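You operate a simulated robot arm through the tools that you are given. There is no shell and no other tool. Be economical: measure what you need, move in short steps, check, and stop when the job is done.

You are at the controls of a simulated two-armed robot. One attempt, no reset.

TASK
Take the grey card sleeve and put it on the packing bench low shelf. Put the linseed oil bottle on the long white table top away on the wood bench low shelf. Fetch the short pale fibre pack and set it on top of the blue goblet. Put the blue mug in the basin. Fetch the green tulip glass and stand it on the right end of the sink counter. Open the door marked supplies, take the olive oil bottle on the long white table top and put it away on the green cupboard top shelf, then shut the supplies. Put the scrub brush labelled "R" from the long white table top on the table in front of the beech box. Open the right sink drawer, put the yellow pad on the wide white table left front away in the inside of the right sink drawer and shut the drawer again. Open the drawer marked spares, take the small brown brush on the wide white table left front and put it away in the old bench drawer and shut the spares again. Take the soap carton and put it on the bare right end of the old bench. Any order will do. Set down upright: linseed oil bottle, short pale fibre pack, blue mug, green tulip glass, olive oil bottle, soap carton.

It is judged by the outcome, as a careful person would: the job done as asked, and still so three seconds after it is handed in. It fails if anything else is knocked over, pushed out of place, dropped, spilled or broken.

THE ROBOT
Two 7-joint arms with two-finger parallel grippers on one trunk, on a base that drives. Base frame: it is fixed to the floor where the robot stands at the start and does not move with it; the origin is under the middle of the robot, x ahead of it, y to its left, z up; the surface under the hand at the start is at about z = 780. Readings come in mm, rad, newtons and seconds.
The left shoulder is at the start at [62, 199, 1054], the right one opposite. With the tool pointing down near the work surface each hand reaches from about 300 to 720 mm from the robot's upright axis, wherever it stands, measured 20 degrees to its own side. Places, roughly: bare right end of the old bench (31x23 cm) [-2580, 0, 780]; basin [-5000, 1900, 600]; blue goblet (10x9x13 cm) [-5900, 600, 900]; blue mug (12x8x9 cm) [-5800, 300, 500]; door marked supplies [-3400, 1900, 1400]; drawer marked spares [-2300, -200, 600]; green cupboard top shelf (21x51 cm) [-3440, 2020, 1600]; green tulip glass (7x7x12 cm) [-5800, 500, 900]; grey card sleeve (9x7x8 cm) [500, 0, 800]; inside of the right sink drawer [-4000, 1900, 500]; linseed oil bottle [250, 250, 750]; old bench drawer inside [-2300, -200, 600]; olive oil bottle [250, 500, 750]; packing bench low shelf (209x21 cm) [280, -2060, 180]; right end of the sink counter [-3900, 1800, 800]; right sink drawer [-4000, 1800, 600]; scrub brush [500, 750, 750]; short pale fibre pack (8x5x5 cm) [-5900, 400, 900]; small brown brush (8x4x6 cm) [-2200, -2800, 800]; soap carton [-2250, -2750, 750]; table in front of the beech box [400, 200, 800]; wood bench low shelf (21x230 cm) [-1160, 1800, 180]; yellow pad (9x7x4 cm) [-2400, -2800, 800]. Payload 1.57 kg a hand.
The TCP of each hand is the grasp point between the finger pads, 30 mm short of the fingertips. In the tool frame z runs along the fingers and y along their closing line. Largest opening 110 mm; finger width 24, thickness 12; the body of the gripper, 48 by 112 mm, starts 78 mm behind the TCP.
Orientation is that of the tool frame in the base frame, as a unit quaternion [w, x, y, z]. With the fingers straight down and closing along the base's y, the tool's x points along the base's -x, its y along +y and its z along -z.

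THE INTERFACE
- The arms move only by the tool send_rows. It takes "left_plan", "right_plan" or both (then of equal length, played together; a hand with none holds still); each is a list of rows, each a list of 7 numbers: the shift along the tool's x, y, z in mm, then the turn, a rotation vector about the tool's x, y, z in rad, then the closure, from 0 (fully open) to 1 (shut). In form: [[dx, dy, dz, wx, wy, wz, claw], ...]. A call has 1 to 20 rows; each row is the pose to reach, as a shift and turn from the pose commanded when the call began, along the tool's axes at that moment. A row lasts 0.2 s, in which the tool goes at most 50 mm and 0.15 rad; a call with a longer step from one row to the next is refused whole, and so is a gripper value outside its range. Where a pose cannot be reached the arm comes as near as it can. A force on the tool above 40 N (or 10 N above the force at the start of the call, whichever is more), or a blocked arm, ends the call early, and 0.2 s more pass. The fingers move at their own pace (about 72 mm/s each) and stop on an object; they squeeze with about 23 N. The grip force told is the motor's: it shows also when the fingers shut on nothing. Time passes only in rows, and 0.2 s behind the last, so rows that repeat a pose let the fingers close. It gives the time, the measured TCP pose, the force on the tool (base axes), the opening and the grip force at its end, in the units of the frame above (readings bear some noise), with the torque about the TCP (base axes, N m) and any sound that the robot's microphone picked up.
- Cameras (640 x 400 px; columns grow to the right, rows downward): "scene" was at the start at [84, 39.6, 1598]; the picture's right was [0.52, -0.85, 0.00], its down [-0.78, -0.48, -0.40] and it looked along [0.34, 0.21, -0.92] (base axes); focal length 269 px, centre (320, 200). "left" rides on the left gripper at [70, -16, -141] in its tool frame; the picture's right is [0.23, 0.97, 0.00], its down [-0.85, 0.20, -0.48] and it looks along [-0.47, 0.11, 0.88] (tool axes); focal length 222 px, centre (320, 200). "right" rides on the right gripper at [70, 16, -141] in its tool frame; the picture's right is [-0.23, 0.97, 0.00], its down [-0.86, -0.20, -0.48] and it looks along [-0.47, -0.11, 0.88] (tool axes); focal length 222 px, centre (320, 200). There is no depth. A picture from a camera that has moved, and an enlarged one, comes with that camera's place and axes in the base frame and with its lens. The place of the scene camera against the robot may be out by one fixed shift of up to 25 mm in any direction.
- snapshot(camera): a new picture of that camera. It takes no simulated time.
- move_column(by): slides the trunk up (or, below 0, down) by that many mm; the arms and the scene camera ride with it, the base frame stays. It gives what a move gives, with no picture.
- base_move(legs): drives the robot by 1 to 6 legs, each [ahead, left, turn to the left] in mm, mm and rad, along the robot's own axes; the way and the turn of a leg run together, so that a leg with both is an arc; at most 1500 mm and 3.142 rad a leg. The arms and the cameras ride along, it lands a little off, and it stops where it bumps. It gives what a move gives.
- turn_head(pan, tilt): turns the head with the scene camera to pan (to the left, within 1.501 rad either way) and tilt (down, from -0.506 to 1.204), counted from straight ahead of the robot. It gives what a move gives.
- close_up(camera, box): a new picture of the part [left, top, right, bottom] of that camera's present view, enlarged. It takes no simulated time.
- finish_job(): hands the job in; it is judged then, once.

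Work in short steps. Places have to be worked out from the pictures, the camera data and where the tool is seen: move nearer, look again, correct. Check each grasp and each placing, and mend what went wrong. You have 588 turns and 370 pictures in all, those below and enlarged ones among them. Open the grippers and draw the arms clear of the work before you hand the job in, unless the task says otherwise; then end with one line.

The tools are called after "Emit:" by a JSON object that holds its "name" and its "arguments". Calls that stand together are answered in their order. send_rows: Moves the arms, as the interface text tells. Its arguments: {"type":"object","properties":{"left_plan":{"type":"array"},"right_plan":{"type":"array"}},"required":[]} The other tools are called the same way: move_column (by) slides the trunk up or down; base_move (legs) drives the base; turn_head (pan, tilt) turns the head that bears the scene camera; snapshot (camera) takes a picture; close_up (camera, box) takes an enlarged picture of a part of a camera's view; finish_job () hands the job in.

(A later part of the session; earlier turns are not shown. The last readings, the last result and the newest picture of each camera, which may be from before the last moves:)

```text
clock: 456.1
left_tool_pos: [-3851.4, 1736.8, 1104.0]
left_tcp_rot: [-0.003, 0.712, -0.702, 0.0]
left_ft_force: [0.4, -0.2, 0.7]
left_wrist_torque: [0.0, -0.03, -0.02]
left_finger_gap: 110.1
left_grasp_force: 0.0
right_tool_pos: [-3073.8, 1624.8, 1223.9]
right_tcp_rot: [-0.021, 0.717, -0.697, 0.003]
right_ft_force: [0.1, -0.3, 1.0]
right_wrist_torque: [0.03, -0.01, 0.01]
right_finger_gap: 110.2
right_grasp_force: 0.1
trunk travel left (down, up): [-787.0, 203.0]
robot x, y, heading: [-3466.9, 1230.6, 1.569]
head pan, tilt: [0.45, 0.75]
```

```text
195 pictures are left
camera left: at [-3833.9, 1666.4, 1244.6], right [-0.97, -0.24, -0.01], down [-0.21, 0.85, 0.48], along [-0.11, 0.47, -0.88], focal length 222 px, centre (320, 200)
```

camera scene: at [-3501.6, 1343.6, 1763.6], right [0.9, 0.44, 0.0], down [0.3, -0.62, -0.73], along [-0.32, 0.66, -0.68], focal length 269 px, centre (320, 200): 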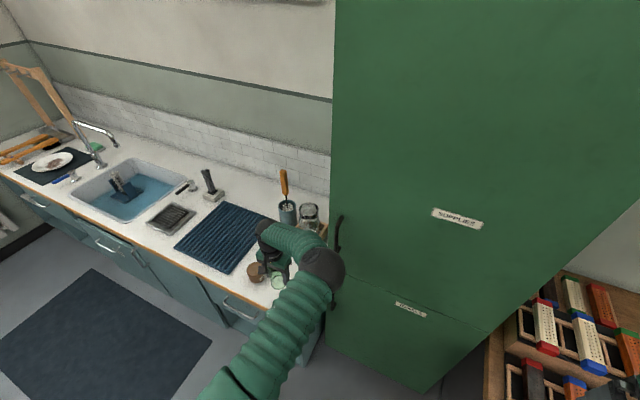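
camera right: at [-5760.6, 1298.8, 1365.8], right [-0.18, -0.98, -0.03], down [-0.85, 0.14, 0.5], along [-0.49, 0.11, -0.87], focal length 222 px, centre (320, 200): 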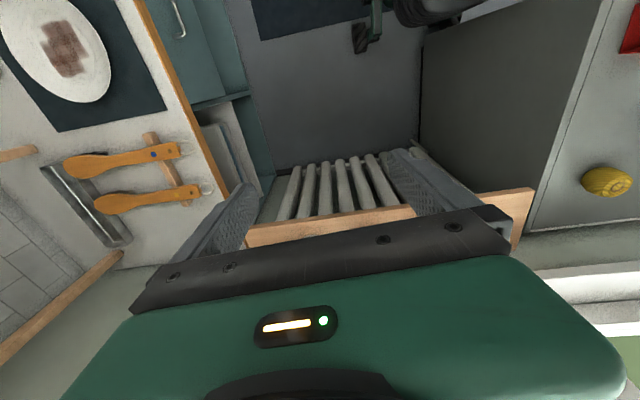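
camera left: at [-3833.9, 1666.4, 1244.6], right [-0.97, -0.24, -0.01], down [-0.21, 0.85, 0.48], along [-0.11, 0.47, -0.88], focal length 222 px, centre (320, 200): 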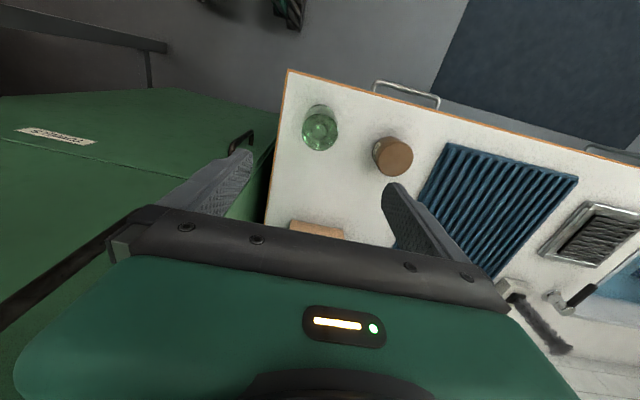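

Glass stands at the counter's right end. Now back to the shelf unit for the mug; I stop in front to look at it from lower down.

Emit:
{"name": "base_move", "arguments": {"legs": [[-400, 0, 0], [0, 1300, 0], [0, 0, 1.571], [200, 121, 0]]}}

Emit:
{"name": "move_column", "arguments": {"by": -338}}

Emit:
{"name": "turn_head", "arguments": {"pan": 0.35, "tilt": 0.65}}

Emit:
{"name": "snapshot", "arguments": {"camera": "scene"}}

```text
clock: 469.8
left_tool_pos: [-5474.4, 327.7, 1105.0]
left_tcp_rot: [-0.002, 1.0, -0.002, -0.002]
left_ft_force: [0.3, -0.2, -0.3]
left_wrist_torque: [-0.01, 0.02, 0.01]
left_finger_gap: 110.0
left_grasp_force: 0.0
right_tool_pos: [-5346.8, 1102.6, 1225.8]
right_tcp_rot: [-0.017, 1.0, 0.005, -0.013]
right_ft_force: [0.0, 0.0, -0.5]
right_wrist_torque: [-0.06, 0.0, 0.02]
right_finger_gap: 109.9
right_grasp_force: 0.0
trunk travel left (down, up): [-787.0, 203.0]
robot x, y, heading: [-4963.8, 702.2, 3.129]
head pan, tilt: [0.45, 0.75]
```

```text
clock: 473.1
left_tool_pos: [-5475.9, 324.2, 765.1]
left_tcp_rot: [-0.004, 1.0, -0.002, -0.001]
left_ft_force: [0.2, 0.2, -0.4]
left_wrist_torque: [0.02, 0.01, 0.02]
left_finger_gap: 110.2
left_grasp_force: 0.2
right_tool_pos: [-5349.3, 1100.4, 887.5]
right_tcp_rot: [-0.017, 1.0, 0.005, -0.013]
right_ft_force: [0.2, 0.0, 0.4]
right_wrist_torque: [0.02, 0.0, -0.02]
right_finger_gap: 109.8
right_grasp_force: 0.1
trunk travel left (down, up): [-449.0, 541.0]
robot x, y, heading: [-4960.8, 703.2, 3.126]
head pan, tilt: [0.45, 0.75]
```

```text
clock: 473.8
left_tool_pos: [-5476.2, 324.7, 764.8]
left_tcp_rot: [-0.004, 1.0, -0.001, -0.001]
left_ft_force: [0.5, -0.4, 0.0]
left_wrist_torque: [0.04, 0.0, 0.0]
left_finger_gap: 109.9
left_grasp_force: 0.0
right_tool_pos: [-5351.2, 1100.7, 888.1]
right_tcp_rot: [-0.017, 1.0, 0.005, -0.012]
right_ft_force: [0.0, 0.0, 0.0]
right_wrist_torque: [0.03, 0.01, 0.0]
right_finger_gap: 110.0
right_grasp_force: 0.2
trunk travel left (down, up): [-449.0, 541.0]
robot x, y, heading: [-4963.7, 704.5, 3.131]
head pan, tilt: [0.351, 0.649]
```

```text
194 pictures are left
camera scene: at [-5077.4, 680.4, 1434.1], right [-0.33, 0.94, 0.0], down [0.57, 0.2, -0.8], along [-0.75, -0.26, -0.61], focal length 269 px, centre (320, 200)
```

scene: 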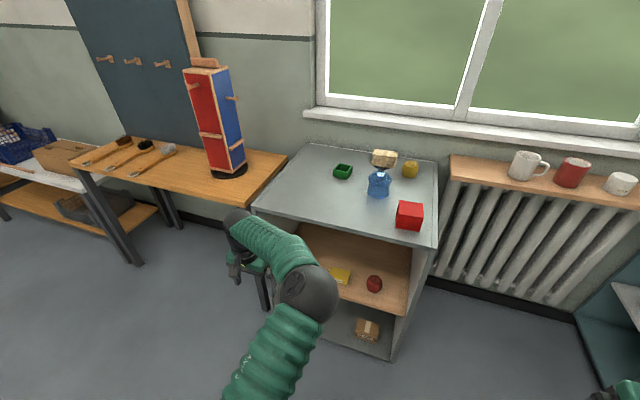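

Check the pack on the goblet, and move the left arm aside (base right) to see the mug.

Emit:
{"name": "close_up", "arguments": {"camera": "scene", "box": [320, 130, 450, 240]}}

Emit:
{"name": "base_move", "arguments": {"legs": [[0, 350, 0]]}}

Emit:
{"name": "turn_head", "arguments": {"pan": 0.0, "tilt": 0.65}}

Emit:
{"name": "snapshot", "arguments": {"camera": "scene"}}

```text
3.64 times, centred on (385, 185) of scene
camera zoom: at [-5077.4, 680.4, 1434.1], right [-0.33, 0.94, 0.0], down [0.57, 0.2, -0.8], along [-0.75, -0.26, -0.61], focal length 978 px, centre (84, 254)
```

zoom: 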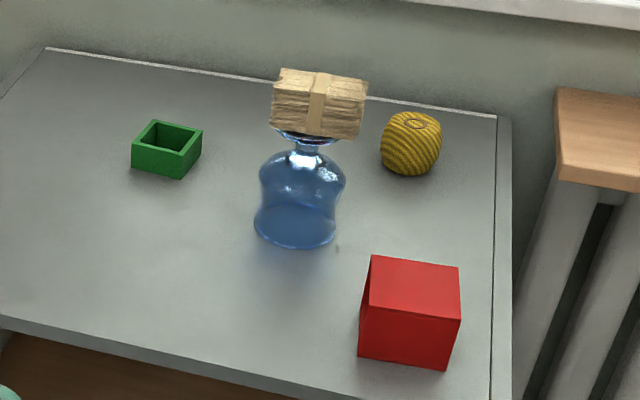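

```text
clock: 476.1
left_tool_pos: [-5481.5, -24.1, 767.2]
left_tcp_rot: [-0.002, 1.0, -0.002, -0.001]
left_ft_force: [0.2, 0.7, 0.2]
left_wrist_torque: [-0.03, 0.03, 0.0]
left_finger_gap: 110.1
left_grasp_force: 0.1
right_tool_pos: [-5355.1, 752.1, 885.8]
right_tcp_rot: [-0.016, 1.0, 0.003, -0.012]
right_ft_force: [0.2, 0.4, 0.4]
right_wrist_torque: [-0.03, 0.02, 0.03]
right_finger_gap: 110.0
right_grasp_force: 0.0
trunk travel left (down, up): [-449.0, 541.0]
robot x, y, heading: [-4972.1, 350.6, 3.125]
head pan, tilt: [0.351, 0.649]
```

```text
clock: 476.9
left_tool_pos: [-5481.6, -24.9, 767.1]
left_tcp_rot: [-0.005, 1.0, -0.003, -0.002]
left_ft_force: [0.0, -0.5, 0.6]
left_wrist_torque: [0.02, 0.01, -0.01]
left_finger_gap: 109.6
left_grasp_force: 0.1
right_tool_pos: [-5353.4, 749.5, 887.8]
right_tcp_rot: [-0.017, 1.0, 0.003, -0.013]
right_ft_force: [0.1, -0.6, -0.3]
right_wrist_torque: [-0.01, 0.0, 0.0]
right_finger_gap: 109.9
right_grasp_force: 0.2
trunk travel left (down, up): [-449.0, 541.0]
robot x, y, heading: [-4966.5, 349.3, 3.131]
head pan, tilt: [0.0, 0.649]
```

```text
192 pictures are left
camera scene: at [-5087.7, 358.5, 1434.2], right [0.02, 1.0, 0.0], down [0.61, -0.01, -0.8], along [-0.8, 0.01, -0.61], focal length 269 px, centre (320, 200)
```

scene: 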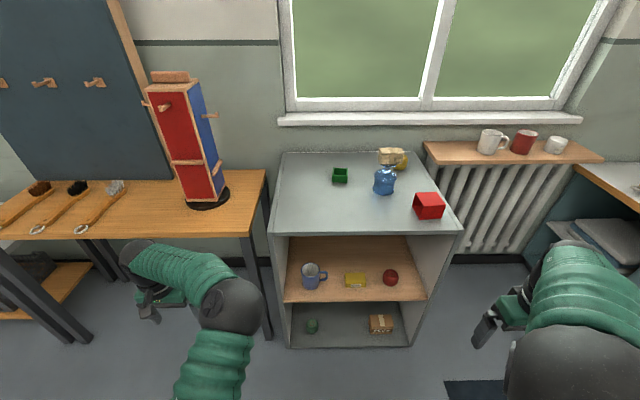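

Pack sits level on the goblet. Zoom on the mug.

Emit:
{"name": "close_up", "arguments": {"camera": "scene", "box": [270, 220, 430, 320]}}

```text
4.00 times, centred on (350, 270) of scene
camera zoom: at [-5087.7, 358.5, 1434.2], right [0.02, 1.0, 0.0], down [0.61, -0.01, -0.8], along [-0.8, 0.01, -0.61], focal length 1076 px, centre (200, -80)
```

zoom: 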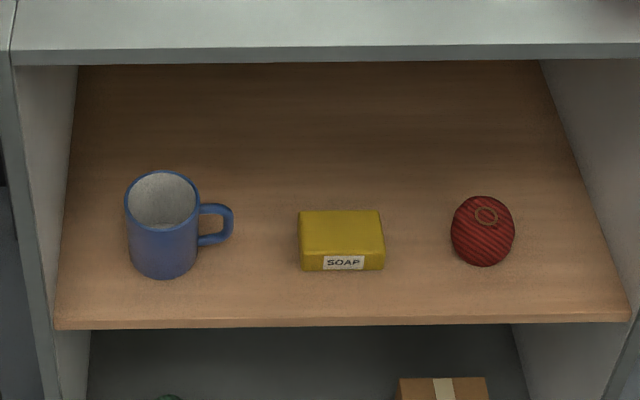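

Mug axis ≈(-5760,329), rim z≈578, handle toward +y; I'll pinch its left (-y) rim wall with a 35° tilted hand. First tilt and lower the left hand in free space, then drive in front.

Emit:
{"name": "send_rows", "arguments": {"left_plan": [[0, 0, 25, 0, -0.12, 0, 0.55], [0, 0, 50, 0, -0.24, 0, 0.55], [0, 0, 75, 0, -0.36, 0, 0.55], [0, 0, 100, 0, -0.48, 0, 0.55], [0, 0, 127, 0, -0.61, 0, 0.55], [0, 0, 127, 0, -0.61, 0, 0.55]]}}

Emit:
{"name": "base_move", "arguments": {"legs": [[0, -319, 0.01], [130, 0, 0]]}}

Emit:
{"name": "snapshot", "arguments": {"camera": "left"}}

```text
clock: 478.3
left_tool_pos: [-5481.7, -25.1, 639.8]
left_tcp_rot: [-0.005, 0.953, -0.002, -0.303]
left_ft_force: [0.1, -1.1, 0.0]
left_wrist_torque: [0.02, 0.04, 0.0]
left_finger_gap: 49.4
left_grasp_force: 0.0
right_tool_pos: [-5353.3, 748.6, 887.6]
right_tcp_rot: [-0.018, 1.0, 0.004, -0.013]
right_ft_force: [0.0, -0.3, -0.6]
right_wrist_torque: [0.03, -0.03, 0.01]
right_finger_gap: 110.0
right_grasp_force: 0.0
trunk travel left (down, up): [-449.0, 541.0]
robot x, y, heading: [-4968.3, 348.3, 3.127]
head pan, tilt: [0.0, 0.649]
```

```text
clock: 481.3
left_tool_pos: [-5606.9, 292.7, 639.1]
left_tcp_rot: [-0.002, 0.953, 0.0, -0.301]
left_ft_force: [-1.1, -0.2, -0.6]
left_wrist_torque: [0.02, 0.0, 0.04]
left_finger_gap: 49.7
left_grasp_force: 0.0
right_tool_pos: [-5482.7, 1069.2, 887.5]
right_tcp_rot: [-0.017, 1.0, 0.006, -0.013]
right_ft_force: [-0.3, 0.4, 0.4]
right_wrist_torque: [-0.01, -0.01, 0.01]
right_finger_gap: 110.1
right_grasp_force: 0.1
trunk travel left (down, up): [-449.0, 541.0]
robot x, y, heading: [-5098.9, 671.4, 3.133]
head pan, tilt: [0.0, 0.649]
```

```text
190 pictures are left
camera left: at [-5467.9, 308.9, 714.8], right [0.18, -0.97, -0.14], down [-0.42, -0.2, 0.88], along [-0.89, -0.11, -0.45], focal length 222 px, centre (320, 200)
```

left: 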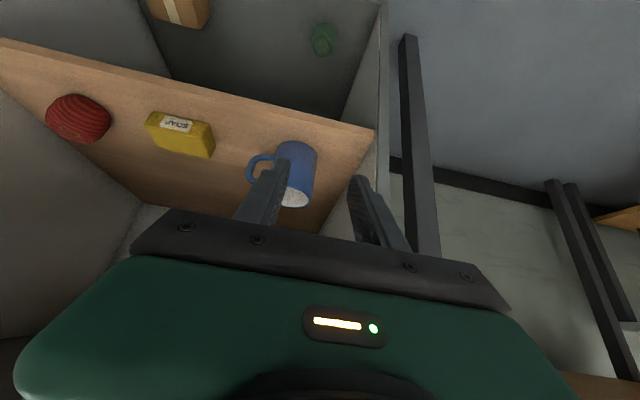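

Wrist view puts the mug axis at y≈308, its left wall at y≈275. I shift 17 mm left and 80 mm ahead for a closer look.

Emit:
{"name": "base_move", "arguments": {"legs": [[80, 17, 0.006]]}}

Emit:
{"name": "snapshot", "arguments": {"camera": "left"}}

Emit:
{"name": "turn_head", "arguments": {"pan": 0.3, "tilt": 0.9}}

Emit:
{"name": "snapshot", "arguments": {"camera": "scene"}}

```text
clock: 482.4
left_tool_pos: [-5684.0, 275.5, 639.9]
left_tcp_rot: [-0.001, 0.954, 0.003, -0.301]
left_ft_force: [-0.6, -0.5, 0.2]
left_wrist_torque: [0.02, 0.0, 0.01]
left_finger_gap: 49.5
left_grasp_force: 0.0
right_tool_pos: [-5566.0, 1052.4, 886.2]
right_tcp_rot: [-0.016, 1.0, 0.008, -0.013]
right_ft_force: [-1.1, -0.4, -0.6]
right_wrist_torque: [-0.04, -0.07, 0.0]
right_finger_gap: 109.9
right_grasp_force: 0.1
trunk travel left (down, up): [-449.0, 541.0]
robot x, y, heading: [-5175.2, 652.9, 3.133]
head pan, tilt: [0.0, 0.649]
```

```text
189 pictures are left
camera left: at [-5544.8, 292.8, 715.6], right [0.19, -0.97, -0.13], down [-0.42, -0.2, 0.88], along [-0.89, -0.11, -0.45], focal length 222 px, centre (320, 200)
```

left: 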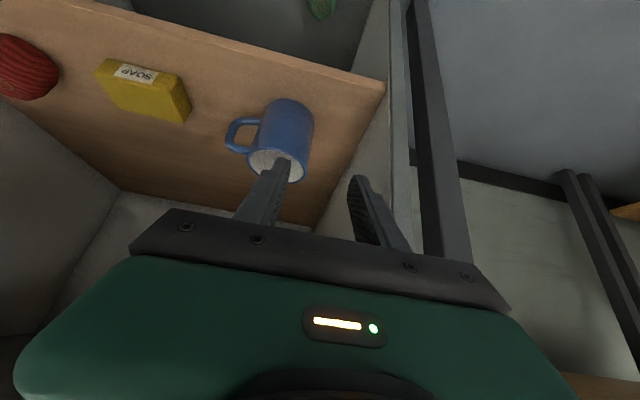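

```text
clock: 483.2
left_tool_pos: [-5682.2, 274.5, 640.8]
left_tcp_rot: [-0.004, 0.953, 0.003, -0.303]
left_ft_force: [0.1, 0.6, -0.3]
left_wrist_torque: [0.01, 0.03, 0.03]
left_finger_gap: 49.4
left_grasp_force: 0.1
right_tool_pos: [-5563.5, 1050.3, 889.0]
right_tcp_rot: [-0.018, 1.0, 0.01, -0.014]
right_ft_force: [0.2, 0.1, -0.2]
right_wrist_torque: [-0.01, -0.02, -0.02]
right_finger_gap: 110.1
right_grasp_force: 0.1
trunk travel left (down, up): [-449.0, 541.0]
robot x, y, heading: [-5176.1, 654.2, 3.134]
head pan, tilt: [0.3, 0.901]
```

```text
188 pictures are left
camera scene: at [-5278.1, 639.3, 1413.8], right [-0.29, 0.96, 0.0], down [0.75, 0.23, -0.62], along [-0.59, -0.18, -0.78], focal length 269 px, centre (320, 200)
```

scene: 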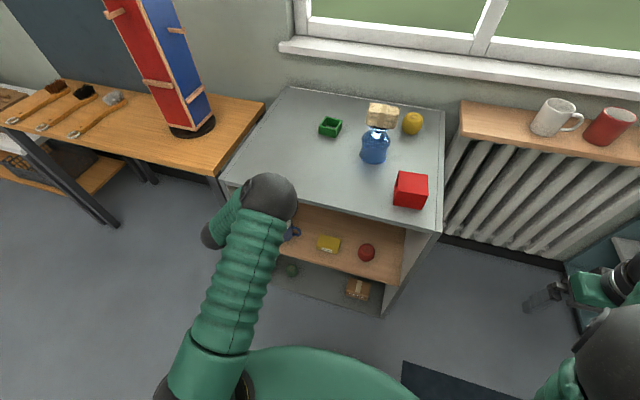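

Closer view: mug axis ≈(-5755,319), left wall at y≈286. I move 60 mm ahead and 12 mm right, still above the rim.

Emit:
{"name": "base_move", "arguments": {"legs": [[60, -12, 0]]}}

Emit:
{"name": "send_rows", "arguments": {"left_plan": [[0, 0, 0, 0, 0, 0, 0.55], [0, 0, 0, 0, 0, 0, 0.55]]}}

Emit:
{"name": "snapshot", "arguments": {"camera": "left"}}

```text
clock: 484.1
left_tool_pos: [-5742.2, 282.6, 638.0]
left_tcp_rot: [-0.005, 0.953, 0.003, -0.302]
left_ft_force: [-0.3, 0.5, -0.7]
left_wrist_torque: [0.05, -0.01, 0.0]
left_finger_gap: 49.7
left_grasp_force: 0.0
right_tool_pos: [-5624.6, 1057.6, 889.7]
right_tcp_rot: [-0.02, 1.0, 0.01, -0.013]
right_ft_force: [0.3, -0.8, -0.2]
right_wrist_torque: [0.01, -0.04, 0.0]
right_finger_gap: 110.3
right_grasp_force: 0.1
trunk travel left (down, up): [-449.0, 541.0]
robot x, y, heading: [-5235.7, 666.5, 3.14]
head pan, tilt: [0.3, 0.901]
```

```text
clock: 484.7
left_tool_pos: [-5742.7, 283.8, 640.6]
left_tcp_rot: [-0.002, 0.953, 0.004, -0.303]
left_ft_force: [0.6, -0.1, 0.3]
left_wrist_torque: [0.02, -0.01, -0.01]
left_finger_gap: 49.7
left_grasp_force: 0.1
right_tool_pos: [-5623.5, 1058.7, 887.8]
right_tcp_rot: [-0.018, 1.0, 0.01, -0.014]
right_ft_force: [-0.2, -0.7, 0.5]
right_wrist_torque: [0.0, 0.0, -0.03]
right_finger_gap: 110.3
right_grasp_force: 0.0
trunk travel left (down, up): [-449.0, 541.0]
robot x, y, heading: [-5233.7, 664.1, 3.138]
head pan, tilt: [0.3, 0.901]
```

```text
187 pictures are left
camera left: at [-5603.2, 300.6, 714.7], right [0.19, -0.97, -0.14], down [-0.42, -0.21, 0.88], along [-0.89, -0.11, -0.45], focal length 222 px, centre (320, 200)
```

left: 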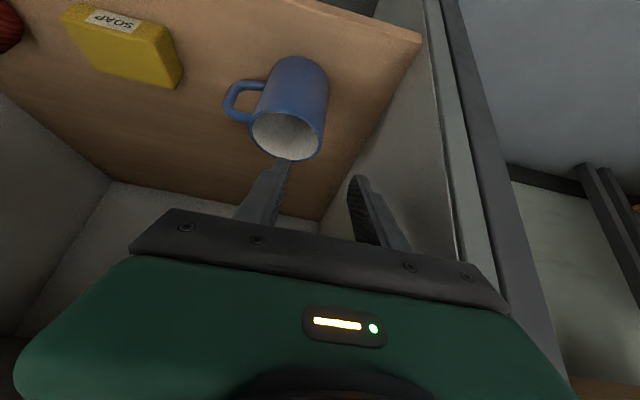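

Consistent: rim centre (-5761,320), left wall y≈288. Lower into place straddling the left wall.

Emit:
{"name": "send_rows", "arguments": {"left_plan": [[5, -3, 10, 0, 0, 0, 0.55], [11, -5, 20, 0, 0, 0, 0.55], [16, -5, 31, 0, 0, 0, 0.55], [22, -5, 41, 0, 0, 0, 0.55], [27, -5, 51, 0, 0, 0, 0.55], [27, -5, 51, 0, 0, 0, 0.55]]}}

Emit:
{"name": "snapshot", "arguments": {"camera": "left"}}

```text
clock: 486.1
left_tool_pos: [-5749.8, 290.0, 589.2]
left_tcp_rot: [0.0, 0.951, 0.004, -0.308]
left_ft_force: [2.8, -2.3, 34.5]
left_wrist_torque: [0.83, 0.21, 0.05]
left_finger_gap: 47.6
left_grasp_force: 0.2
right_tool_pos: [-5620.9, 1063.1, 889.3]
right_tcp_rot: [-0.016, 1.0, 0.009, -0.017]
right_ft_force: [-0.5, -0.3, -0.3]
right_wrist_torque: [0.01, 0.02, 0.0]
right_finger_gap: 109.9
right_grasp_force: 0.0
trunk travel left (down, up): [-449.0, 541.0]
robot x, y, heading: [-5233.4, 666.8, 3.136]
head pan, tilt: [0.3, 0.901]
```

```text
186 pictures are left
camera left: at [-5609.9, 308.1, 662.4], right [0.19, -0.97, -0.14], down [-0.41, -0.21, 0.89], along [-0.89, -0.11, -0.44], focal length 222 px, centre (320, 200)
```

left: 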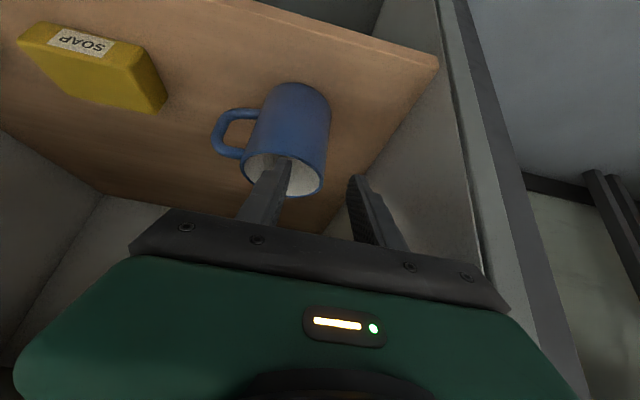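

The inner fingertip touches something inside (≈20 mm below the rim). I raise 4 mm and close on the wall.

Emit:
{"name": "send_rows", "arguments": {"left_plan": [[-3, 0, -4, 0, 0, 0, 0.55], [-3, 0, -4, 0, 0, 0, 0.8], [-3, 0, -4, 0, 0, 0, 1], [-3, 0, -4, 0, 0, 0, 1], [-3, 0, -4, 0, 0, 0, 1]]}}

Emit:
{"name": "snapshot", "arguments": {"camera": "left"}}

```text
clock: 487.3
left_tool_pos: [-5749.9, 289.5, 588.2]
left_tcp_rot: [-0.002, 0.953, 0.004, -0.302]
left_ft_force: [0.4, 0.4, 0.3]
left_wrist_torque: [-0.02, -0.03, -0.01]
left_finger_gap: 0.1
left_grasp_force: 21.4
right_tool_pos: [-5623.1, 1058.8, 888.9]
right_tcp_rot: [-0.018, 1.0, 0.01, -0.015]
right_ft_force: [0.1, 0.3, 1.1]
right_wrist_torque: [0.0, -0.04, 0.0]
right_finger_gap: 110.1
right_grasp_force: 0.0
trunk travel left (down, up): [-449.0, 541.0]
robot x, y, heading: [-5232.7, 665.2, 3.145]
head pan, tilt: [0.3, 0.901]
```

```text
185 pictures are left
camera left: at [-5610.4, 307.1, 662.5], right [0.19, -0.97, -0.14], down [-0.42, -0.21, 0.88], along [-0.89, -0.11, -0.45], focal length 222 px, centre (320, 200)
```

left: 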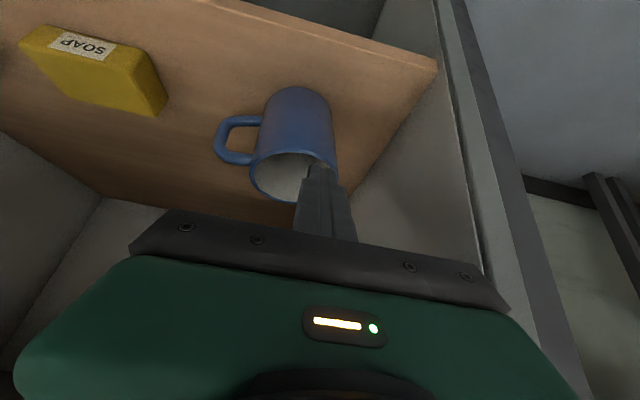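

The fingers closed above the rim: re-triangulated, the rim is lower and deeper, centre ≈(-5790,318,551). I raise, reopen, advance 30 mm and look again.

Emit:
{"name": "send_rows", "arguments": {"left_plan": [[-9, 0, -12, 0, 0, 0, 1], [-17, 0, -25, 0, 0, 0, 0.55], [-26, 0, -37, 0, 0, 0, 0.55], [-26, 0, -37, 0, 0, 0, 0.55]]}}

Emit:
{"name": "base_move", "arguments": {"legs": [[30, 4, 0]]}}

Emit:
{"name": "send_rows", "arguments": {"left_plan": [[0, 0, 0, 0, 0, 0, 0.55], [0, 0, 0, 0, 0, 0, 0.55]]}}

Emit:
{"name": "snapshot", "arguments": {"camera": "left"}}

```text
clock: 488.3
left_tool_pos: [-5749.7, 291.1, 633.7]
left_tcp_rot: [-0.002, 0.953, 0.004, -0.302]
left_ft_force: [0.1, 0.7, 0.7]
left_wrist_torque: [-0.01, -0.01, 0.01]
left_finger_gap: 49.8
left_grasp_force: 0.0
right_tool_pos: [-5622.9, 1059.9, 889.3]
right_tcp_rot: [-0.017, 1.0, 0.01, -0.013]
right_ft_force: [-0.2, -0.2, -0.3]
right_wrist_torque: [0.0, -0.01, 0.04]
right_finger_gap: 110.1
right_grasp_force: 0.0
trunk travel left (down, up): [-449.0, 541.0]
robot x, y, heading: [-5235.4, 664.3, 3.134]
head pan, tilt: [0.3, 0.901]
```

```text
clock: 489.2
left_tool_pos: [-5777.8, 287.4, 635.7]
left_tcp_rot: [-0.002, 0.953, 0.003, -0.303]
left_ft_force: [-0.1, 1.0, -0.4]
left_wrist_torque: [0.01, -0.06, -0.02]
left_finger_gap: 49.2
left_grasp_force: 0.0
right_tool_pos: [-5653.4, 1058.4, 888.2]
right_tcp_rot: [-0.018, 1.0, 0.009, -0.015]
right_ft_force: [0.1, 0.0, -0.1]
right_wrist_torque: [0.02, -0.04, -0.04]
right_finger_gap: 109.7
right_grasp_force: 0.0
trunk travel left (down, up): [-449.0, 541.0]
robot x, y, heading: [-5261.8, 660.7, 3.136]
head pan, tilt: [0.3, 0.901]
```

```text
clock: 489.8
left_tool_pos: [-5779.2, 286.6, 634.3]
left_tcp_rot: [-0.002, 0.953, 0.004, -0.302]
left_ft_force: [-0.1, 0.1, 0.4]
left_wrist_torque: [0.0, -0.01, 0.0]
left_finger_gap: 49.6
left_grasp_force: 0.0
right_tool_pos: [-5653.4, 1055.8, 888.4]
right_tcp_rot: [-0.019, 1.0, 0.01, -0.015]
right_ft_force: [-0.4, -0.4, -0.5]
right_wrist_torque: [0.03, 0.0, 0.0]
right_finger_gap: 110.0
right_grasp_force: 0.1
trunk travel left (down, up): [-449.0, 541.0]
robot x, y, heading: [-5263.7, 662.0, 3.132]
head pan, tilt: [0.3, 0.901]
```

```text
184 pictures are left
camera left: at [-5639.7, 303.1, 708.3], right [0.19, -0.97, -0.14], down [-0.42, -0.21, 0.88], along [-0.89, -0.11, -0.45], focal length 222 px, centre (320, 200)
```

left: 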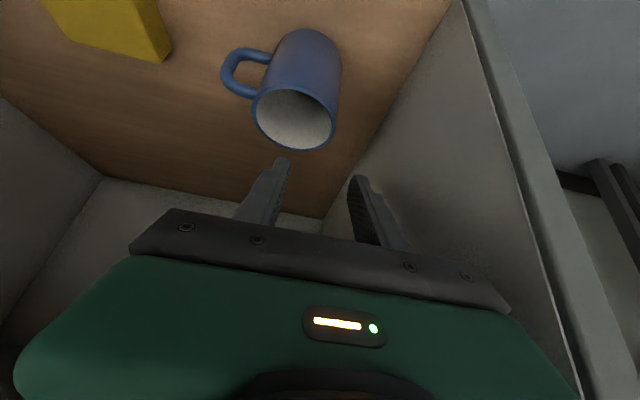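

Rim centre now ≈(-5796,319,551), left wall y≈282. Lower to straddle it.

Emit:
{"name": "send_rows", "arguments": {"left_plan": [[8, 1, 14, 0, 0, 0, 0.55], [16, 2, 28, 0, 0, 0, 0.55], [24, 3, 42, 0, 0, 0, 0.55], [31, 3, 54, 0, 0, 0, 0.55], [36, 3, 62, 0, 0, 0, 0.55], [38, 3, 66, 0, 0, 0, 0.55], [38, 3, 66, 0, 0, 0, 0.55]]}}

Emit:
{"name": "snapshot", "arguments": {"camera": "left"}}

```text
clock: 491.4
left_tool_pos: [-5785.1, 282.8, 558.1]
left_tcp_rot: [-0.003, 0.953, 0.003, -0.303]
left_ft_force: [1.5, -0.2, -0.3]
left_wrist_torque: [-0.04, 0.06, 0.0]
left_finger_gap: 49.6
left_grasp_force: 0.0
right_tool_pos: [-5653.2, 1056.5, 888.9]
right_tcp_rot: [-0.018, 1.0, 0.009, -0.016]
right_ft_force: [-0.2, -0.8, -0.6]
right_wrist_torque: [0.04, -0.02, 0.0]
right_finger_gap: 110.1
right_grasp_force: 0.0
trunk travel left (down, up): [-449.0, 541.0]
robot x, y, heading: [-5262.5, 662.6, 3.138]
head pan, tilt: [0.3, 0.901]
```

```text
183 pictures are left
camera left: at [-5646.3, 300.2, 632.7], right [0.19, -0.97, -0.14], down [-0.42, -0.21, 0.88], along [-0.89, -0.11, -0.45], focal length 222 px, centre (320, 200)
```

left: 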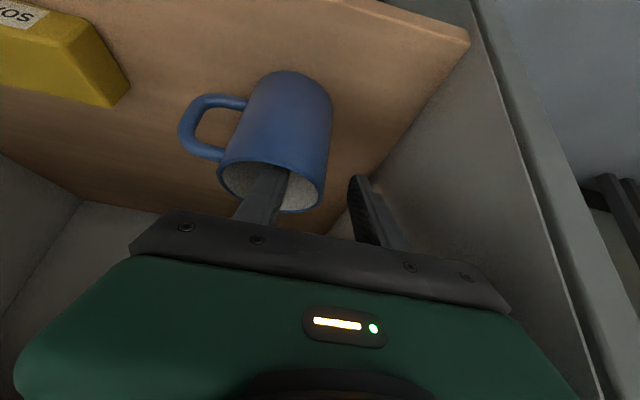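

The inner finger is inside the mug now. A bit deeper and close.

Emit:
{"name": "send_rows", "arguments": {"left_plan": [[3, 0, 5, 0, 0, 0, 0.55], [3, 0, 5, 0, 0, 0, 0.8], [3, 0, 5, 0, 0, 0, 1], [3, 0, 5, 0, 0, 0, 1], [3, 0, 5, 0, 0, 0, 1]]}}

Emit:
{"name": "snapshot", "arguments": {"camera": "left"}}

```text
clock: 492.6
left_tool_pos: [-5786.6, 285.4, 553.2]
left_tcp_rot: [-0.003, 0.953, 0.004, -0.304]
left_ft_force: [-1.9, 0.2, 4.4]
left_wrist_torque: [0.17, -0.06, 0.02]
left_finger_gap: 12.6
left_grasp_force: 22.9
right_tool_pos: [-5652.3, 1056.1, 888.6]
right_tcp_rot: [-0.018, 1.0, 0.009, -0.015]
right_ft_force: [-1.3, 0.2, -0.3]
right_wrist_torque: [0.0, -0.01, 0.01]
right_finger_gap: 110.1
right_grasp_force: 0.0
trunk travel left (down, up): [-449.0, 541.0]
robot x, y, heading: [-5264.0, 660.2, 3.139]
head pan, tilt: [0.3, 0.901]
```

```text
182 pictures are left
camera left: at [-5646.9, 300.8, 627.4], right [0.19, -0.97, -0.14], down [-0.42, -0.21, 0.88], along [-0.89, -0.11, -0.45], focal length 222 px, centre (320, 200)
```

left: 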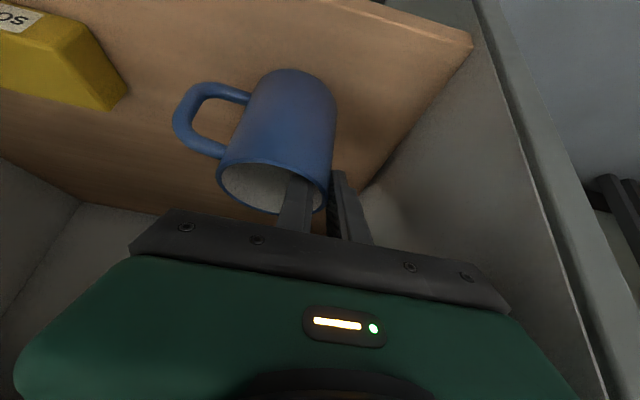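

Wall pinched (12.6 mm). Lift 35 mm and check.

Emit:
{"name": "send_rows", "arguments": {"left_plan": [[-6, 0, -8, 0, 0, 0, 1], [-12, 0, -17, 0, 0, 0, 1], [-20, 0, -29, 0, 0, 0, 1], [-20, 0, -29, 0, 0, 0, 1]]}}

Emit:
{"name": "snapshot", "arguments": {"camera": "left"}}

```text
clock: 493.6
left_tool_pos: [-5785.2, 282.6, 587.1]
left_tcp_rot: [-0.003, 0.953, 0.003, -0.302]
left_ft_force: [-0.3, 0.7, -3.9]
left_wrist_torque: [-0.1, -0.03, 0.0]
left_finger_gap: 12.3
left_grasp_force: 23.1
right_tool_pos: [-5653.8, 1055.8, 889.4]
right_tcp_rot: [-0.018, 1.0, 0.009, -0.016]
right_ft_force: [0.4, -0.2, -0.3]
right_wrist_torque: [-0.03, 0.0, -0.02]
right_finger_gap: 109.8
right_grasp_force: 0.1
trunk travel left (down, up): [-449.0, 541.0]
robot x, y, heading: [-5263.3, 661.5, 3.138]
head pan, tilt: [0.3, 0.901]
```

```text
181 pictures are left
camera left: at [-5646.4, 299.2, 661.7], right [0.19, -0.97, -0.14], down [-0.42, -0.21, 0.88], along [-0.89, -0.11, -0.45], focal length 222 px, centre (320, 200)
```

left: 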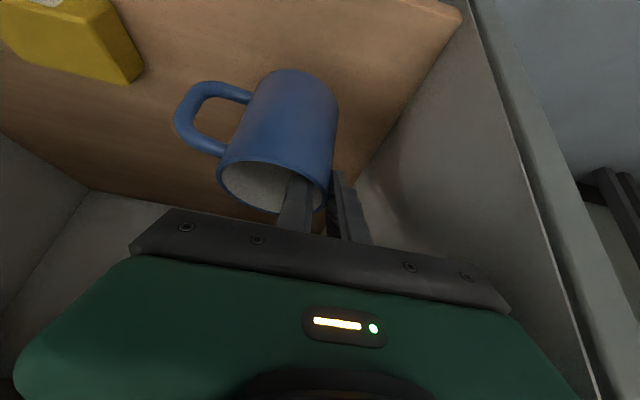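

Mug lifted. Back out, raise the column, turn to the sink and look at the basin.

Emit:
{"name": "base_move", "arguments": {"legs": [[-320, 0, 0]]}}

Emit:
{"name": "move_column", "arguments": {"by": 400}}

Emit:
{"name": "base_move", "arguments": {"legs": [[0, 0, -1.567], [320, -300, 0]]}}

Emit:
{"name": "turn_head", "arguments": {"pan": 0.35, "tilt": 0.75}}

Emit:
{"name": "snapshot", "arguments": {"camera": "scene"}}

```text
clock: 495.7
left_tool_pos: [-5464.4, 282.3, 586.6]
left_tcp_rot: [-0.002, 0.953, 0.004, -0.304]
left_ft_force: [-0.1, 0.0, -2.4]
left_wrist_torque: [-0.11, -0.01, -0.03]
left_finger_gap: 12.1
left_grasp_force: 22.8
right_tool_pos: [-5330.3, 1056.0, 889.7]
right_tcp_rot: [-0.018, 1.0, 0.01, -0.015]
right_ft_force: [-0.3, 0.0, 0.8]
right_wrist_torque: [-0.03, 0.04, 0.03]
right_finger_gap: 110.2
right_grasp_force: 0.1
trunk travel left (down, up): [-449.0, 541.0]
robot x, y, heading: [-4943.3, 660.7, 3.138]
head pan, tilt: [0.3, 0.901]
```

```text
clock: 499.6
left_tool_pos: [-5465.2, 282.2, 988.1]
left_tcp_rot: [-0.002, 0.953, 0.003, -0.304]
left_ft_force: [-0.3, -0.5, -3.0]
left_wrist_torque: [-0.1, -0.02, -0.03]
left_finger_gap: 12.3
left_grasp_force: 22.1
right_tool_pos: [-5330.7, 1055.0, 1289.5]
right_tcp_rot: [-0.018, 1.0, 0.01, -0.016]
right_ft_force: [0.2, -0.5, -0.5]
right_wrist_torque: [0.0, -0.02, -0.01]
right_finger_gap: 110.0
right_grasp_force: 0.1
trunk travel left (down, up): [-849.0, 141.0]
robot x, y, heading: [-4944.3, 663.2, 3.136]
head pan, tilt: [0.3, 0.901]
```

```text
clock: 506.0
left_tool_pos: [-5030.1, 1497.9, 986.7]
left_tcp_rot: [-0.216, 0.68, -0.667, -0.214]
left_ft_force: [-0.4, 0.9, -2.0]
left_wrist_torque: [-0.02, 0.1, 0.0]
left_finger_gap: 11.9
left_grasp_force: 23.0
right_tool_pos: [-4254.7, 1372.2, 1291.3]
right_tcp_rot: [-0.025, 0.716, -0.697, 0.002]
right_ft_force: [0.3, 0.1, 0.7]
right_wrist_torque: [0.04, -0.01, 0.0]
right_finger_gap: 110.2
right_grasp_force: 0.0
trunk travel left (down, up): [-849.0, 141.0]
robot x, y, heading: [-4646.6, 981.0, 1.571]
head pan, tilt: [0.3, 0.901]
```

```text
clock: 506.7
left_tool_pos: [-5028.2, 1499.2, 989.8]
left_tcp_rot: [-0.216, 0.679, -0.668, -0.214]
left_ft_force: [0.4, -0.2, -3.6]
left_wrist_torque: [-0.02, 0.11, 0.0]
left_finger_gap: 12.2
left_grasp_force: 22.9
right_tool_pos: [-4254.4, 1372.6, 1289.4]
right_tcp_rot: [-0.025, 0.716, -0.698, 0.001]
right_ft_force: [-0.2, 0.7, 0.7]
right_wrist_torque: [0.0, 0.0, 0.0]
right_finger_gap: 110.1
right_grasp_force: 0.1
trunk travel left (down, up): [-849.0, 141.0]
robot x, y, heading: [-4642.3, 978.1, 1.575]
head pan, tilt: [0.351, 0.75]
```

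```text
180 pictures are left
camera scene: at [-4673.6, 1099.8, 1825.5], right [0.94, 0.35, 0.0], down [0.24, -0.64, -0.73], along [-0.25, 0.68, -0.68], focal length 269 px, centre (320, 200)
```

scene: 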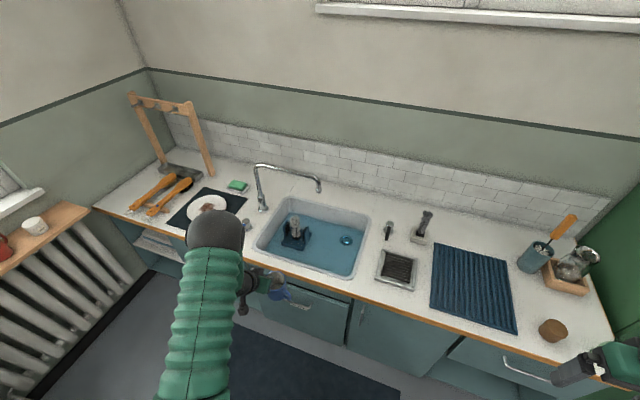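

Basin spans about x −5225…−4760, y 1737…2150; a scrubber lies left, so I'll put the mug in its right part, around (-4930,1940). I extend the arm 85 mm forward first.

Emit:
{"name": "send_rows", "arguments": {"left_plan": [[-17, 0, 12, 0, 0, 0, 1], [-35, 0, 24, 0, 0, 0, 1], [-52, 0, 37, 0, 0, 0, 1], [-70, 0, 49, 0, 0, 0, 1], [-70, 0, 49, 0, 0, 0, 1]]}}

Emit:
{"name": "base_move", "arguments": {"legs": [[0, -64, -0.004], [220, 0, 0]]}}

Emit:
{"name": "snapshot", "arguments": {"camera": "scene"}}

Emit:
{"name": "snapshot", "arguments": {"camera": "left"}}

```text
clock: 507.9
left_tool_pos: [-5030.4, 1584.3, 987.8]
left_tcp_rot: [-0.217, 0.678, -0.669, -0.213]
left_ft_force: [-0.3, -1.0, -2.3]
left_wrist_torque: [0.0, 0.1, 0.02]
left_finger_gap: 11.6
left_grasp_force: 22.8
right_tool_pos: [-4254.2, 1372.0, 1290.4]
right_tcp_rot: [-0.025, 0.717, -0.697, 0.002]
right_ft_force: [0.0, 0.1, 0.0]
right_wrist_torque: [0.01, -0.02, 0.0]
right_finger_gap: 110.2
right_grasp_force: 0.0
trunk travel left (down, up): [-849.0, 141.0]
robot x, y, heading: [-4644.6, 983.5, 1.578]
head pan, tilt: [0.351, 0.75]
```

```text
clock: 510.2
left_tool_pos: [-4952.6, 1804.5, 995.5]
left_tcp_rot: [-0.216, 0.676, -0.67, -0.219]
left_ft_force: [1.2, -0.8, -3.1]
left_wrist_torque: [-0.05, 0.14, 0.03]
left_finger_gap: 12.1
left_grasp_force: 23.4
right_tool_pos: [-4176.2, 1586.7, 1288.9]
right_tcp_rot: [-0.023, 0.714, -0.7, -0.003]
right_ft_force: [1.6, 0.5, -0.1]
right_wrist_torque: [0.06, 0.03, 0.02]
right_finger_gap: 110.1
right_grasp_force: 0.1
trunk travel left (down, up): [-849.0, 141.0]
robot x, y, heading: [-4577.8, 1200.6, 1.572]
head pan, tilt: [0.351, 0.75]
```

```text
179 pictures are left
camera scene: at [-4605.0, 1315.8, 1826.0], right [0.94, 0.34, 0.0], down [0.23, -0.64, -0.73], along [-0.25, 0.69, -0.68], focal length 269 px, centre (320, 200)
```

scene: 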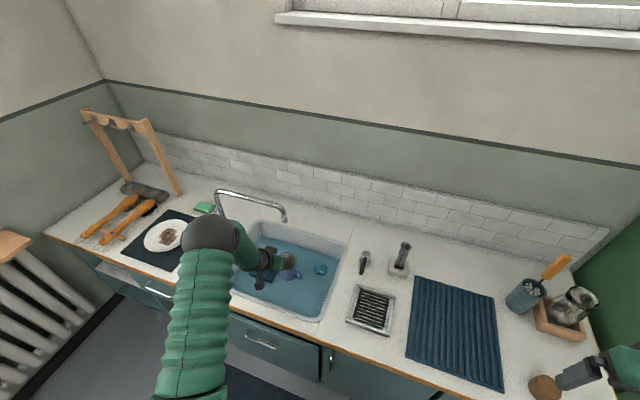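

```text
178 pictures are left
camera left: at [-4936.2, 1666.6, 1068.6], right [-0.97, -0.19, -0.13], down [-0.2, 0.41, 0.89], along [-0.12, 0.89, -0.44], focal length 222 px, centre (320, 200)
```

left: 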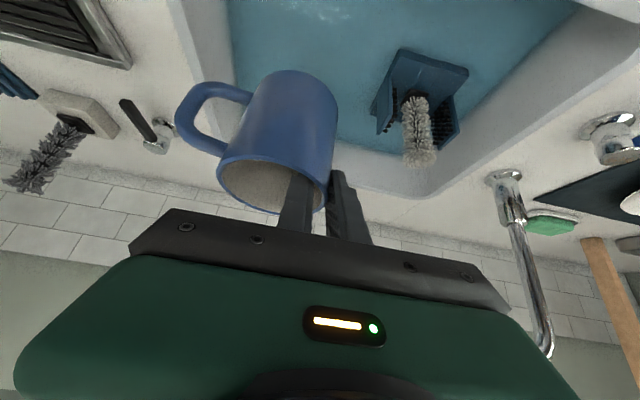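

Clear of the brush and faucet. Advance 122 mm, then lower into the basin.

Emit:
{"name": "base_move", "arguments": {"legs": [[122, 0, 0]]}}

Emit:
{"name": "move_column", "arguments": {"by": -140}}

Emit:
{"name": "snapshot", "arguments": {"camera": "scene"}}

Emit:
{"name": "snapshot", "arguments": {"camera": "left"}}

```text
clock: 511.4
left_tool_pos: [-4954.2, 1923.7, 997.5]
left_tcp_rot: [-0.216, 0.675, -0.67, -0.221]
left_ft_force: [-0.2, -0.2, -2.7]
left_wrist_torque: [-0.03, 0.09, -0.02]
left_finger_gap: 11.8
left_grasp_force: 22.8
right_tool_pos: [-4175.3, 1703.5, 1288.5]
right_tcp_rot: [-0.025, 0.714, -0.7, -0.006]
right_ft_force: [0.5, 0.5, 0.2]
right_wrist_torque: [0.02, -0.02, 0.01]
right_finger_gap: 110.2
right_grasp_force: 0.0
trunk travel left (down, up): [-849.0, 141.0]
robot x, y, heading: [-4580.3, 1327.0, 1.571]
head pan, tilt: [0.351, 0.75]
```

```text
clock: 513.1
left_tool_pos: [-4957.3, 1928.8, 853.1]
left_tcp_rot: [-0.215, 0.676, -0.671, -0.216]
left_ft_force: [0.4, -0.7, -3.5]
left_wrist_torque: [0.0, 0.11, 0.03]
left_finger_gap: 11.8
left_grasp_force: 22.9
right_tool_pos: [-4177.9, 1709.9, 1148.7]
right_tcp_rot: [-0.023, 0.714, -0.7, -0.001]
right_ft_force: [0.1, 0.0, 0.1]
right_wrist_torque: [0.02, 0.0, 0.03]
right_finger_gap: 109.8
right_grasp_force: 0.1
trunk travel left (down, up): [-709.0, 281.0]
robot x, y, heading: [-4579.5, 1325.6, 1.573]
head pan, tilt: [0.351, 0.75]
```

```text
177 pictures are left
camera scene: at [-4602.2, 1443.8, 1685.6], right [0.94, 0.34, 0.0], down [0.23, -0.64, -0.73], along [-0.25, 0.69, -0.68], focal length 269 px, centre (320, 200)
```

scene: 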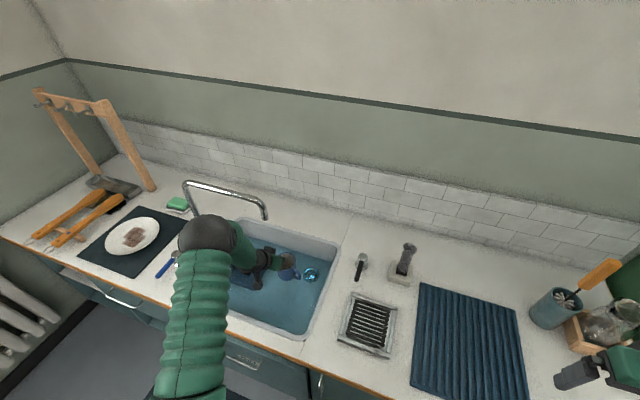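

```text
176 pictures are left
camera left: at [-4939.1, 1789.4, 927.1], right [-0.97, -0.19, -0.13], down [-0.2, 0.42, 0.89], along [-0.12, 0.89, -0.44], focal length 222 px, centre (320, 200)
```

left: 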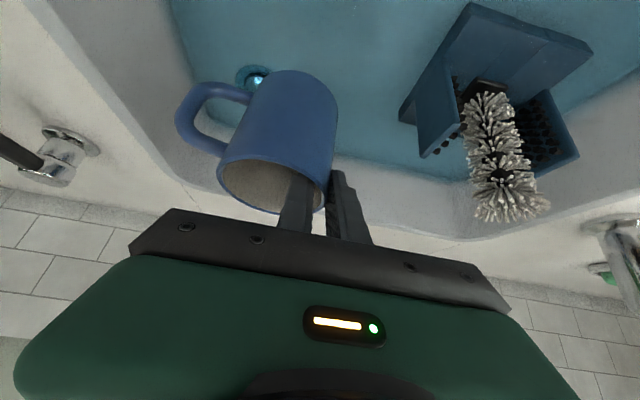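

I shift 20 mm deeper for camera clearance, then lower further.

Emit:
{"name": "send_rows", "arguments": {"left_plan": [[-8, 0, 6, 0, 0, 0, 1], [-17, 0, 12, 0, 0, 0, 1], [-17, 0, 12, 0, 0, 0, 1]]}}

Emit:
{"name": "move_column", "arguments": {"by": -90}}

Emit:
{"name": "snapshot", "arguments": {"camera": "left"}}

Emit:
{"name": "close_up", "arguments": {"camera": "scene", "box": [180, 170, 360, 330]}}

```text
clock: 513.9
left_tool_pos: [-4958.5, 1948.4, 853.1]
left_tcp_rot: [-0.216, 0.676, -0.671, -0.216]
left_ft_force: [-0.6, 0.2, -3.2]
left_wrist_torque: [-0.03, 0.12, -0.01]
left_finger_gap: 11.9
left_grasp_force: 22.8
right_tool_pos: [-4180.4, 1709.9, 1149.1]
right_tcp_rot: [-0.024, 0.714, -0.7, -0.002]
right_ft_force: [-0.4, -0.6, 1.3]
right_wrist_torque: [0.03, 0.0, 0.01]
right_finger_gap: 110.1
right_grasp_force: 0.0
trunk travel left (down, up): [-709.0, 281.0]
robot x, y, heading: [-4578.7, 1326.3, 1.567]
head pan, tilt: [0.351, 0.75]
```

```text
clock: 515.2
left_tool_pos: [-4959.1, 1948.9, 762.1]
left_tcp_rot: [-0.216, 0.676, -0.67, -0.216]
left_ft_force: [0.2, 1.2, -3.0]
left_wrist_torque: [-0.02, 0.1, -0.02]
left_finger_gap: 11.9
left_grasp_force: 22.8
right_tool_pos: [-4182.8, 1711.1, 1060.7]
right_tcp_rot: [-0.024, 0.714, -0.699, 0.0]
right_ft_force: [0.0, -0.6, 0.9]
right_wrist_torque: [-0.01, -0.04, 0.03]
right_finger_gap: 109.9
right_grasp_force: 0.0
trunk travel left (down, up): [-619.0, 371.0]
robot x, y, heading: [-4579.3, 1326.5, 1.569]
head pan, tilt: [0.351, 0.75]
```

```text
175 pictures are left
camera left: at [-4942.0, 1809.7, 836.2], right [-0.97, -0.19, -0.14], down [-0.21, 0.42, 0.89], along [-0.11, 0.89, -0.44], focal length 222 px, centre (320, 200)
```

left: 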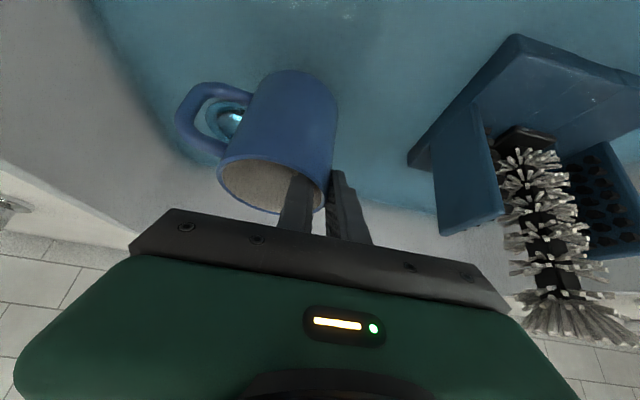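

```text
2.50 times, centred on (270, 250) of scene
camera zoom: at [-4608.4, 1443.3, 1595.5], right [0.94, 0.34, 0.0], down [0.23, -0.64, -0.73], along [-0.25, 0.69, -0.68], focal length 672 px, centre (445, 75)
```

zoom: 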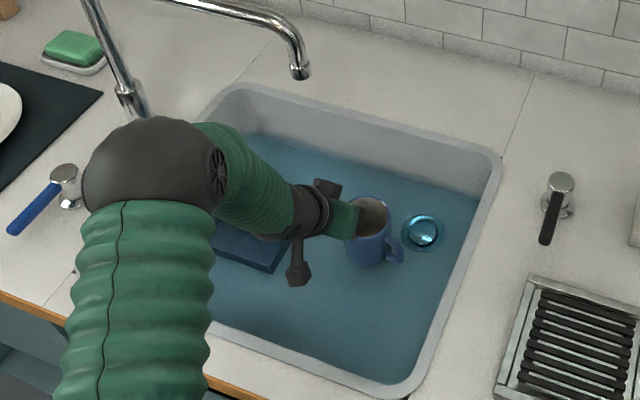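

Lower in guarded small steps to the basin floor.

Emit:
{"name": "send_rows", "arguments": {"left_plan": [[5, 0, 7, 0, 0, 0, 1], [9, 0, 13, 0, 0, 0, 1], [13, 0, 19, 0, 0, 0, 1], [17, 0, 25, 0, 0, 0, 1], [20, 0, 29, 0, 0, 0, 1], [23, 0, 33, 0, 0, 0, 1], [26, 0, 37, 0, 0, 0, 1], [29, 0, 41, 0, 0, 0, 1], [31, 0, 45, 0, 0, 0, 1], [34, 0, 49, 0, 0, 0, 1]]}}

Emit:
{"name": "snapshot", "arguments": {"camera": "left"}}

```text
clock: 516.8
left_tool_pos: [-4961.1, 1954.6, 724.3]
left_tcp_rot: [-0.221, 0.674, -0.669, -0.224]
left_ft_force: [-0.7, -5.5, 20.9]
left_wrist_torque: [-0.97, -0.4, -0.17]
left_finger_gap: 14.5
left_grasp_force: 22.8
right_tool_pos: [-4181.3, 1709.6, 1060.1]
right_tcp_rot: [-0.023, 0.714, -0.7, -0.001]
right_ft_force: [0.9, 0.5, -0.1]
right_wrist_torque: [-0.01, 0.04, 0.01]
right_finger_gap: 109.9
right_grasp_force: 0.0
trunk travel left (down, up): [-619.0, 371.0]
robot x, y, heading: [-4582.2, 1325.0, 1.57]
head pan, tilt: [0.351, 0.75]
stopped in row 8 (left hand): the force on the tool passed its limit at 42 N (the readings are from after the stop); the commanded pose is now the measured one
```

```text
173 pictures are left
camera left: at [-4942.3, 1813.7, 796.8], right [-0.97, -0.19, -0.13], down [-0.2, 0.4, 0.9], along [-0.12, 0.9, -0.43], focal length 222 px, centre (320, 200)
```

left: 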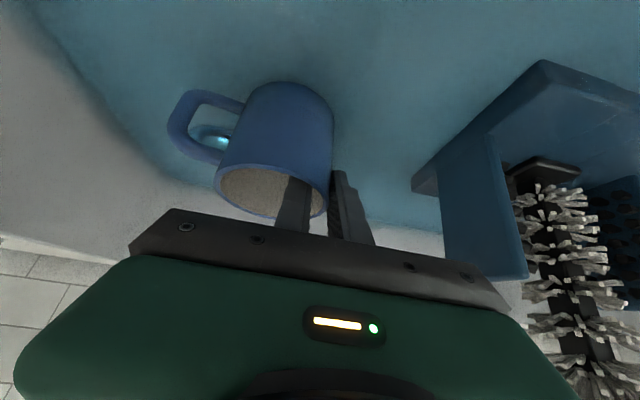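

Mug touches the basin floor. Relieve, open, and lift the fingers out vertically.

Emit:
{"name": "send_rows", "arguments": {"left_plan": [[-2, 0, -3, 0, 0, 0, 1], [-2, 0, -3, 0, 0, 0, 0.75], [-2, 0, -3, 0, 0, 0, 0.6], [-2, 0, -3, 0, 0, 0, 0.6], [-15, 0, -21, 0, 0, 0, 0.6], [-32, 0, -45, 0, 0, 0, 0.6], [-55, 0, -78, 0, 0, 0, 0.6], [-75, 0, -107, 0, 0, 0, 0.6]]}}

Emit:
{"name": "snapshot", "arguments": {"camera": "left"}}

Emit:
{"name": "close_up", "arguments": {"camera": "scene", "box": [180, 170, 360, 330]}}

```text
clock: 518.6
left_tool_pos: [-4960.1, 1949.4, 853.3]
left_tcp_rot: [-0.219, 0.675, -0.669, -0.222]
left_ft_force: [0.3, -0.9, -0.7]
left_wrist_torque: [0.02, 0.01, 0.03]
left_finger_gap: 44.0
left_grasp_force: 0.1
right_tool_pos: [-4182.6, 1709.5, 1060.1]
right_tcp_rot: [-0.024, 0.715, -0.699, -0.001]
right_ft_force: [0.4, -0.3, 0.7]
right_wrist_torque: [0.02, 0.04, 0.0]
right_finger_gap: 109.9
right_grasp_force: 0.0
trunk travel left (down, up): [-619.0, 371.0]
robot x, y, heading: [-4581.3, 1323.8, 1.573]
head pan, tilt: [0.351, 0.75]
```

```text
172 pictures are left
camera left: at [-4943.0, 1810.3, 925.0], right [-0.97, -0.19, -0.13], down [-0.2, 0.4, 0.89], along [-0.12, 0.89, -0.43], focal length 222 px, centre (320, 200)
```

left: 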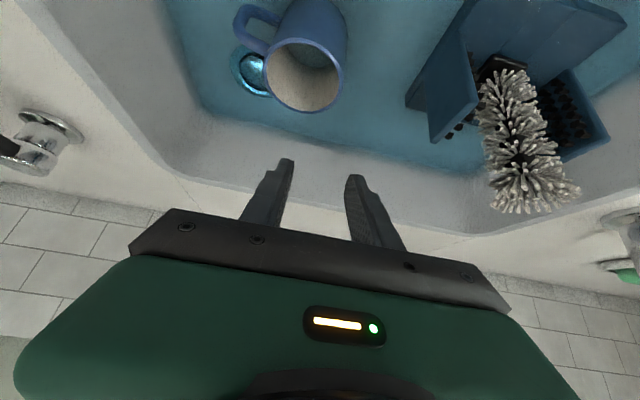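

```text
2.50 times, centred on (270, 250) of scene
camera zoom: at [-4607.7, 1440.9, 1595.7], right [0.94, 0.34, 0.0], down [0.23, -0.64, -0.73], along [-0.25, 0.69, -0.68], focal length 672 px, centre (445, 75)
```

zoom: 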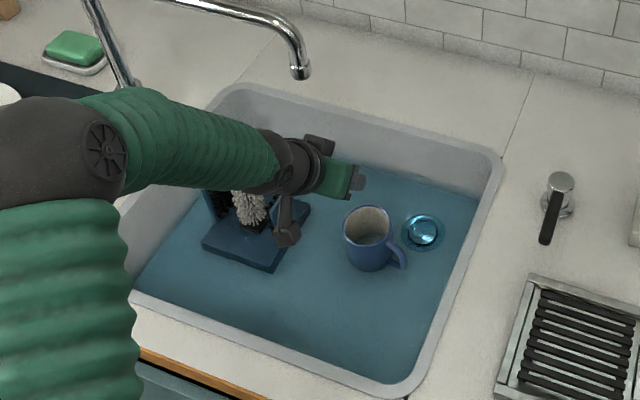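

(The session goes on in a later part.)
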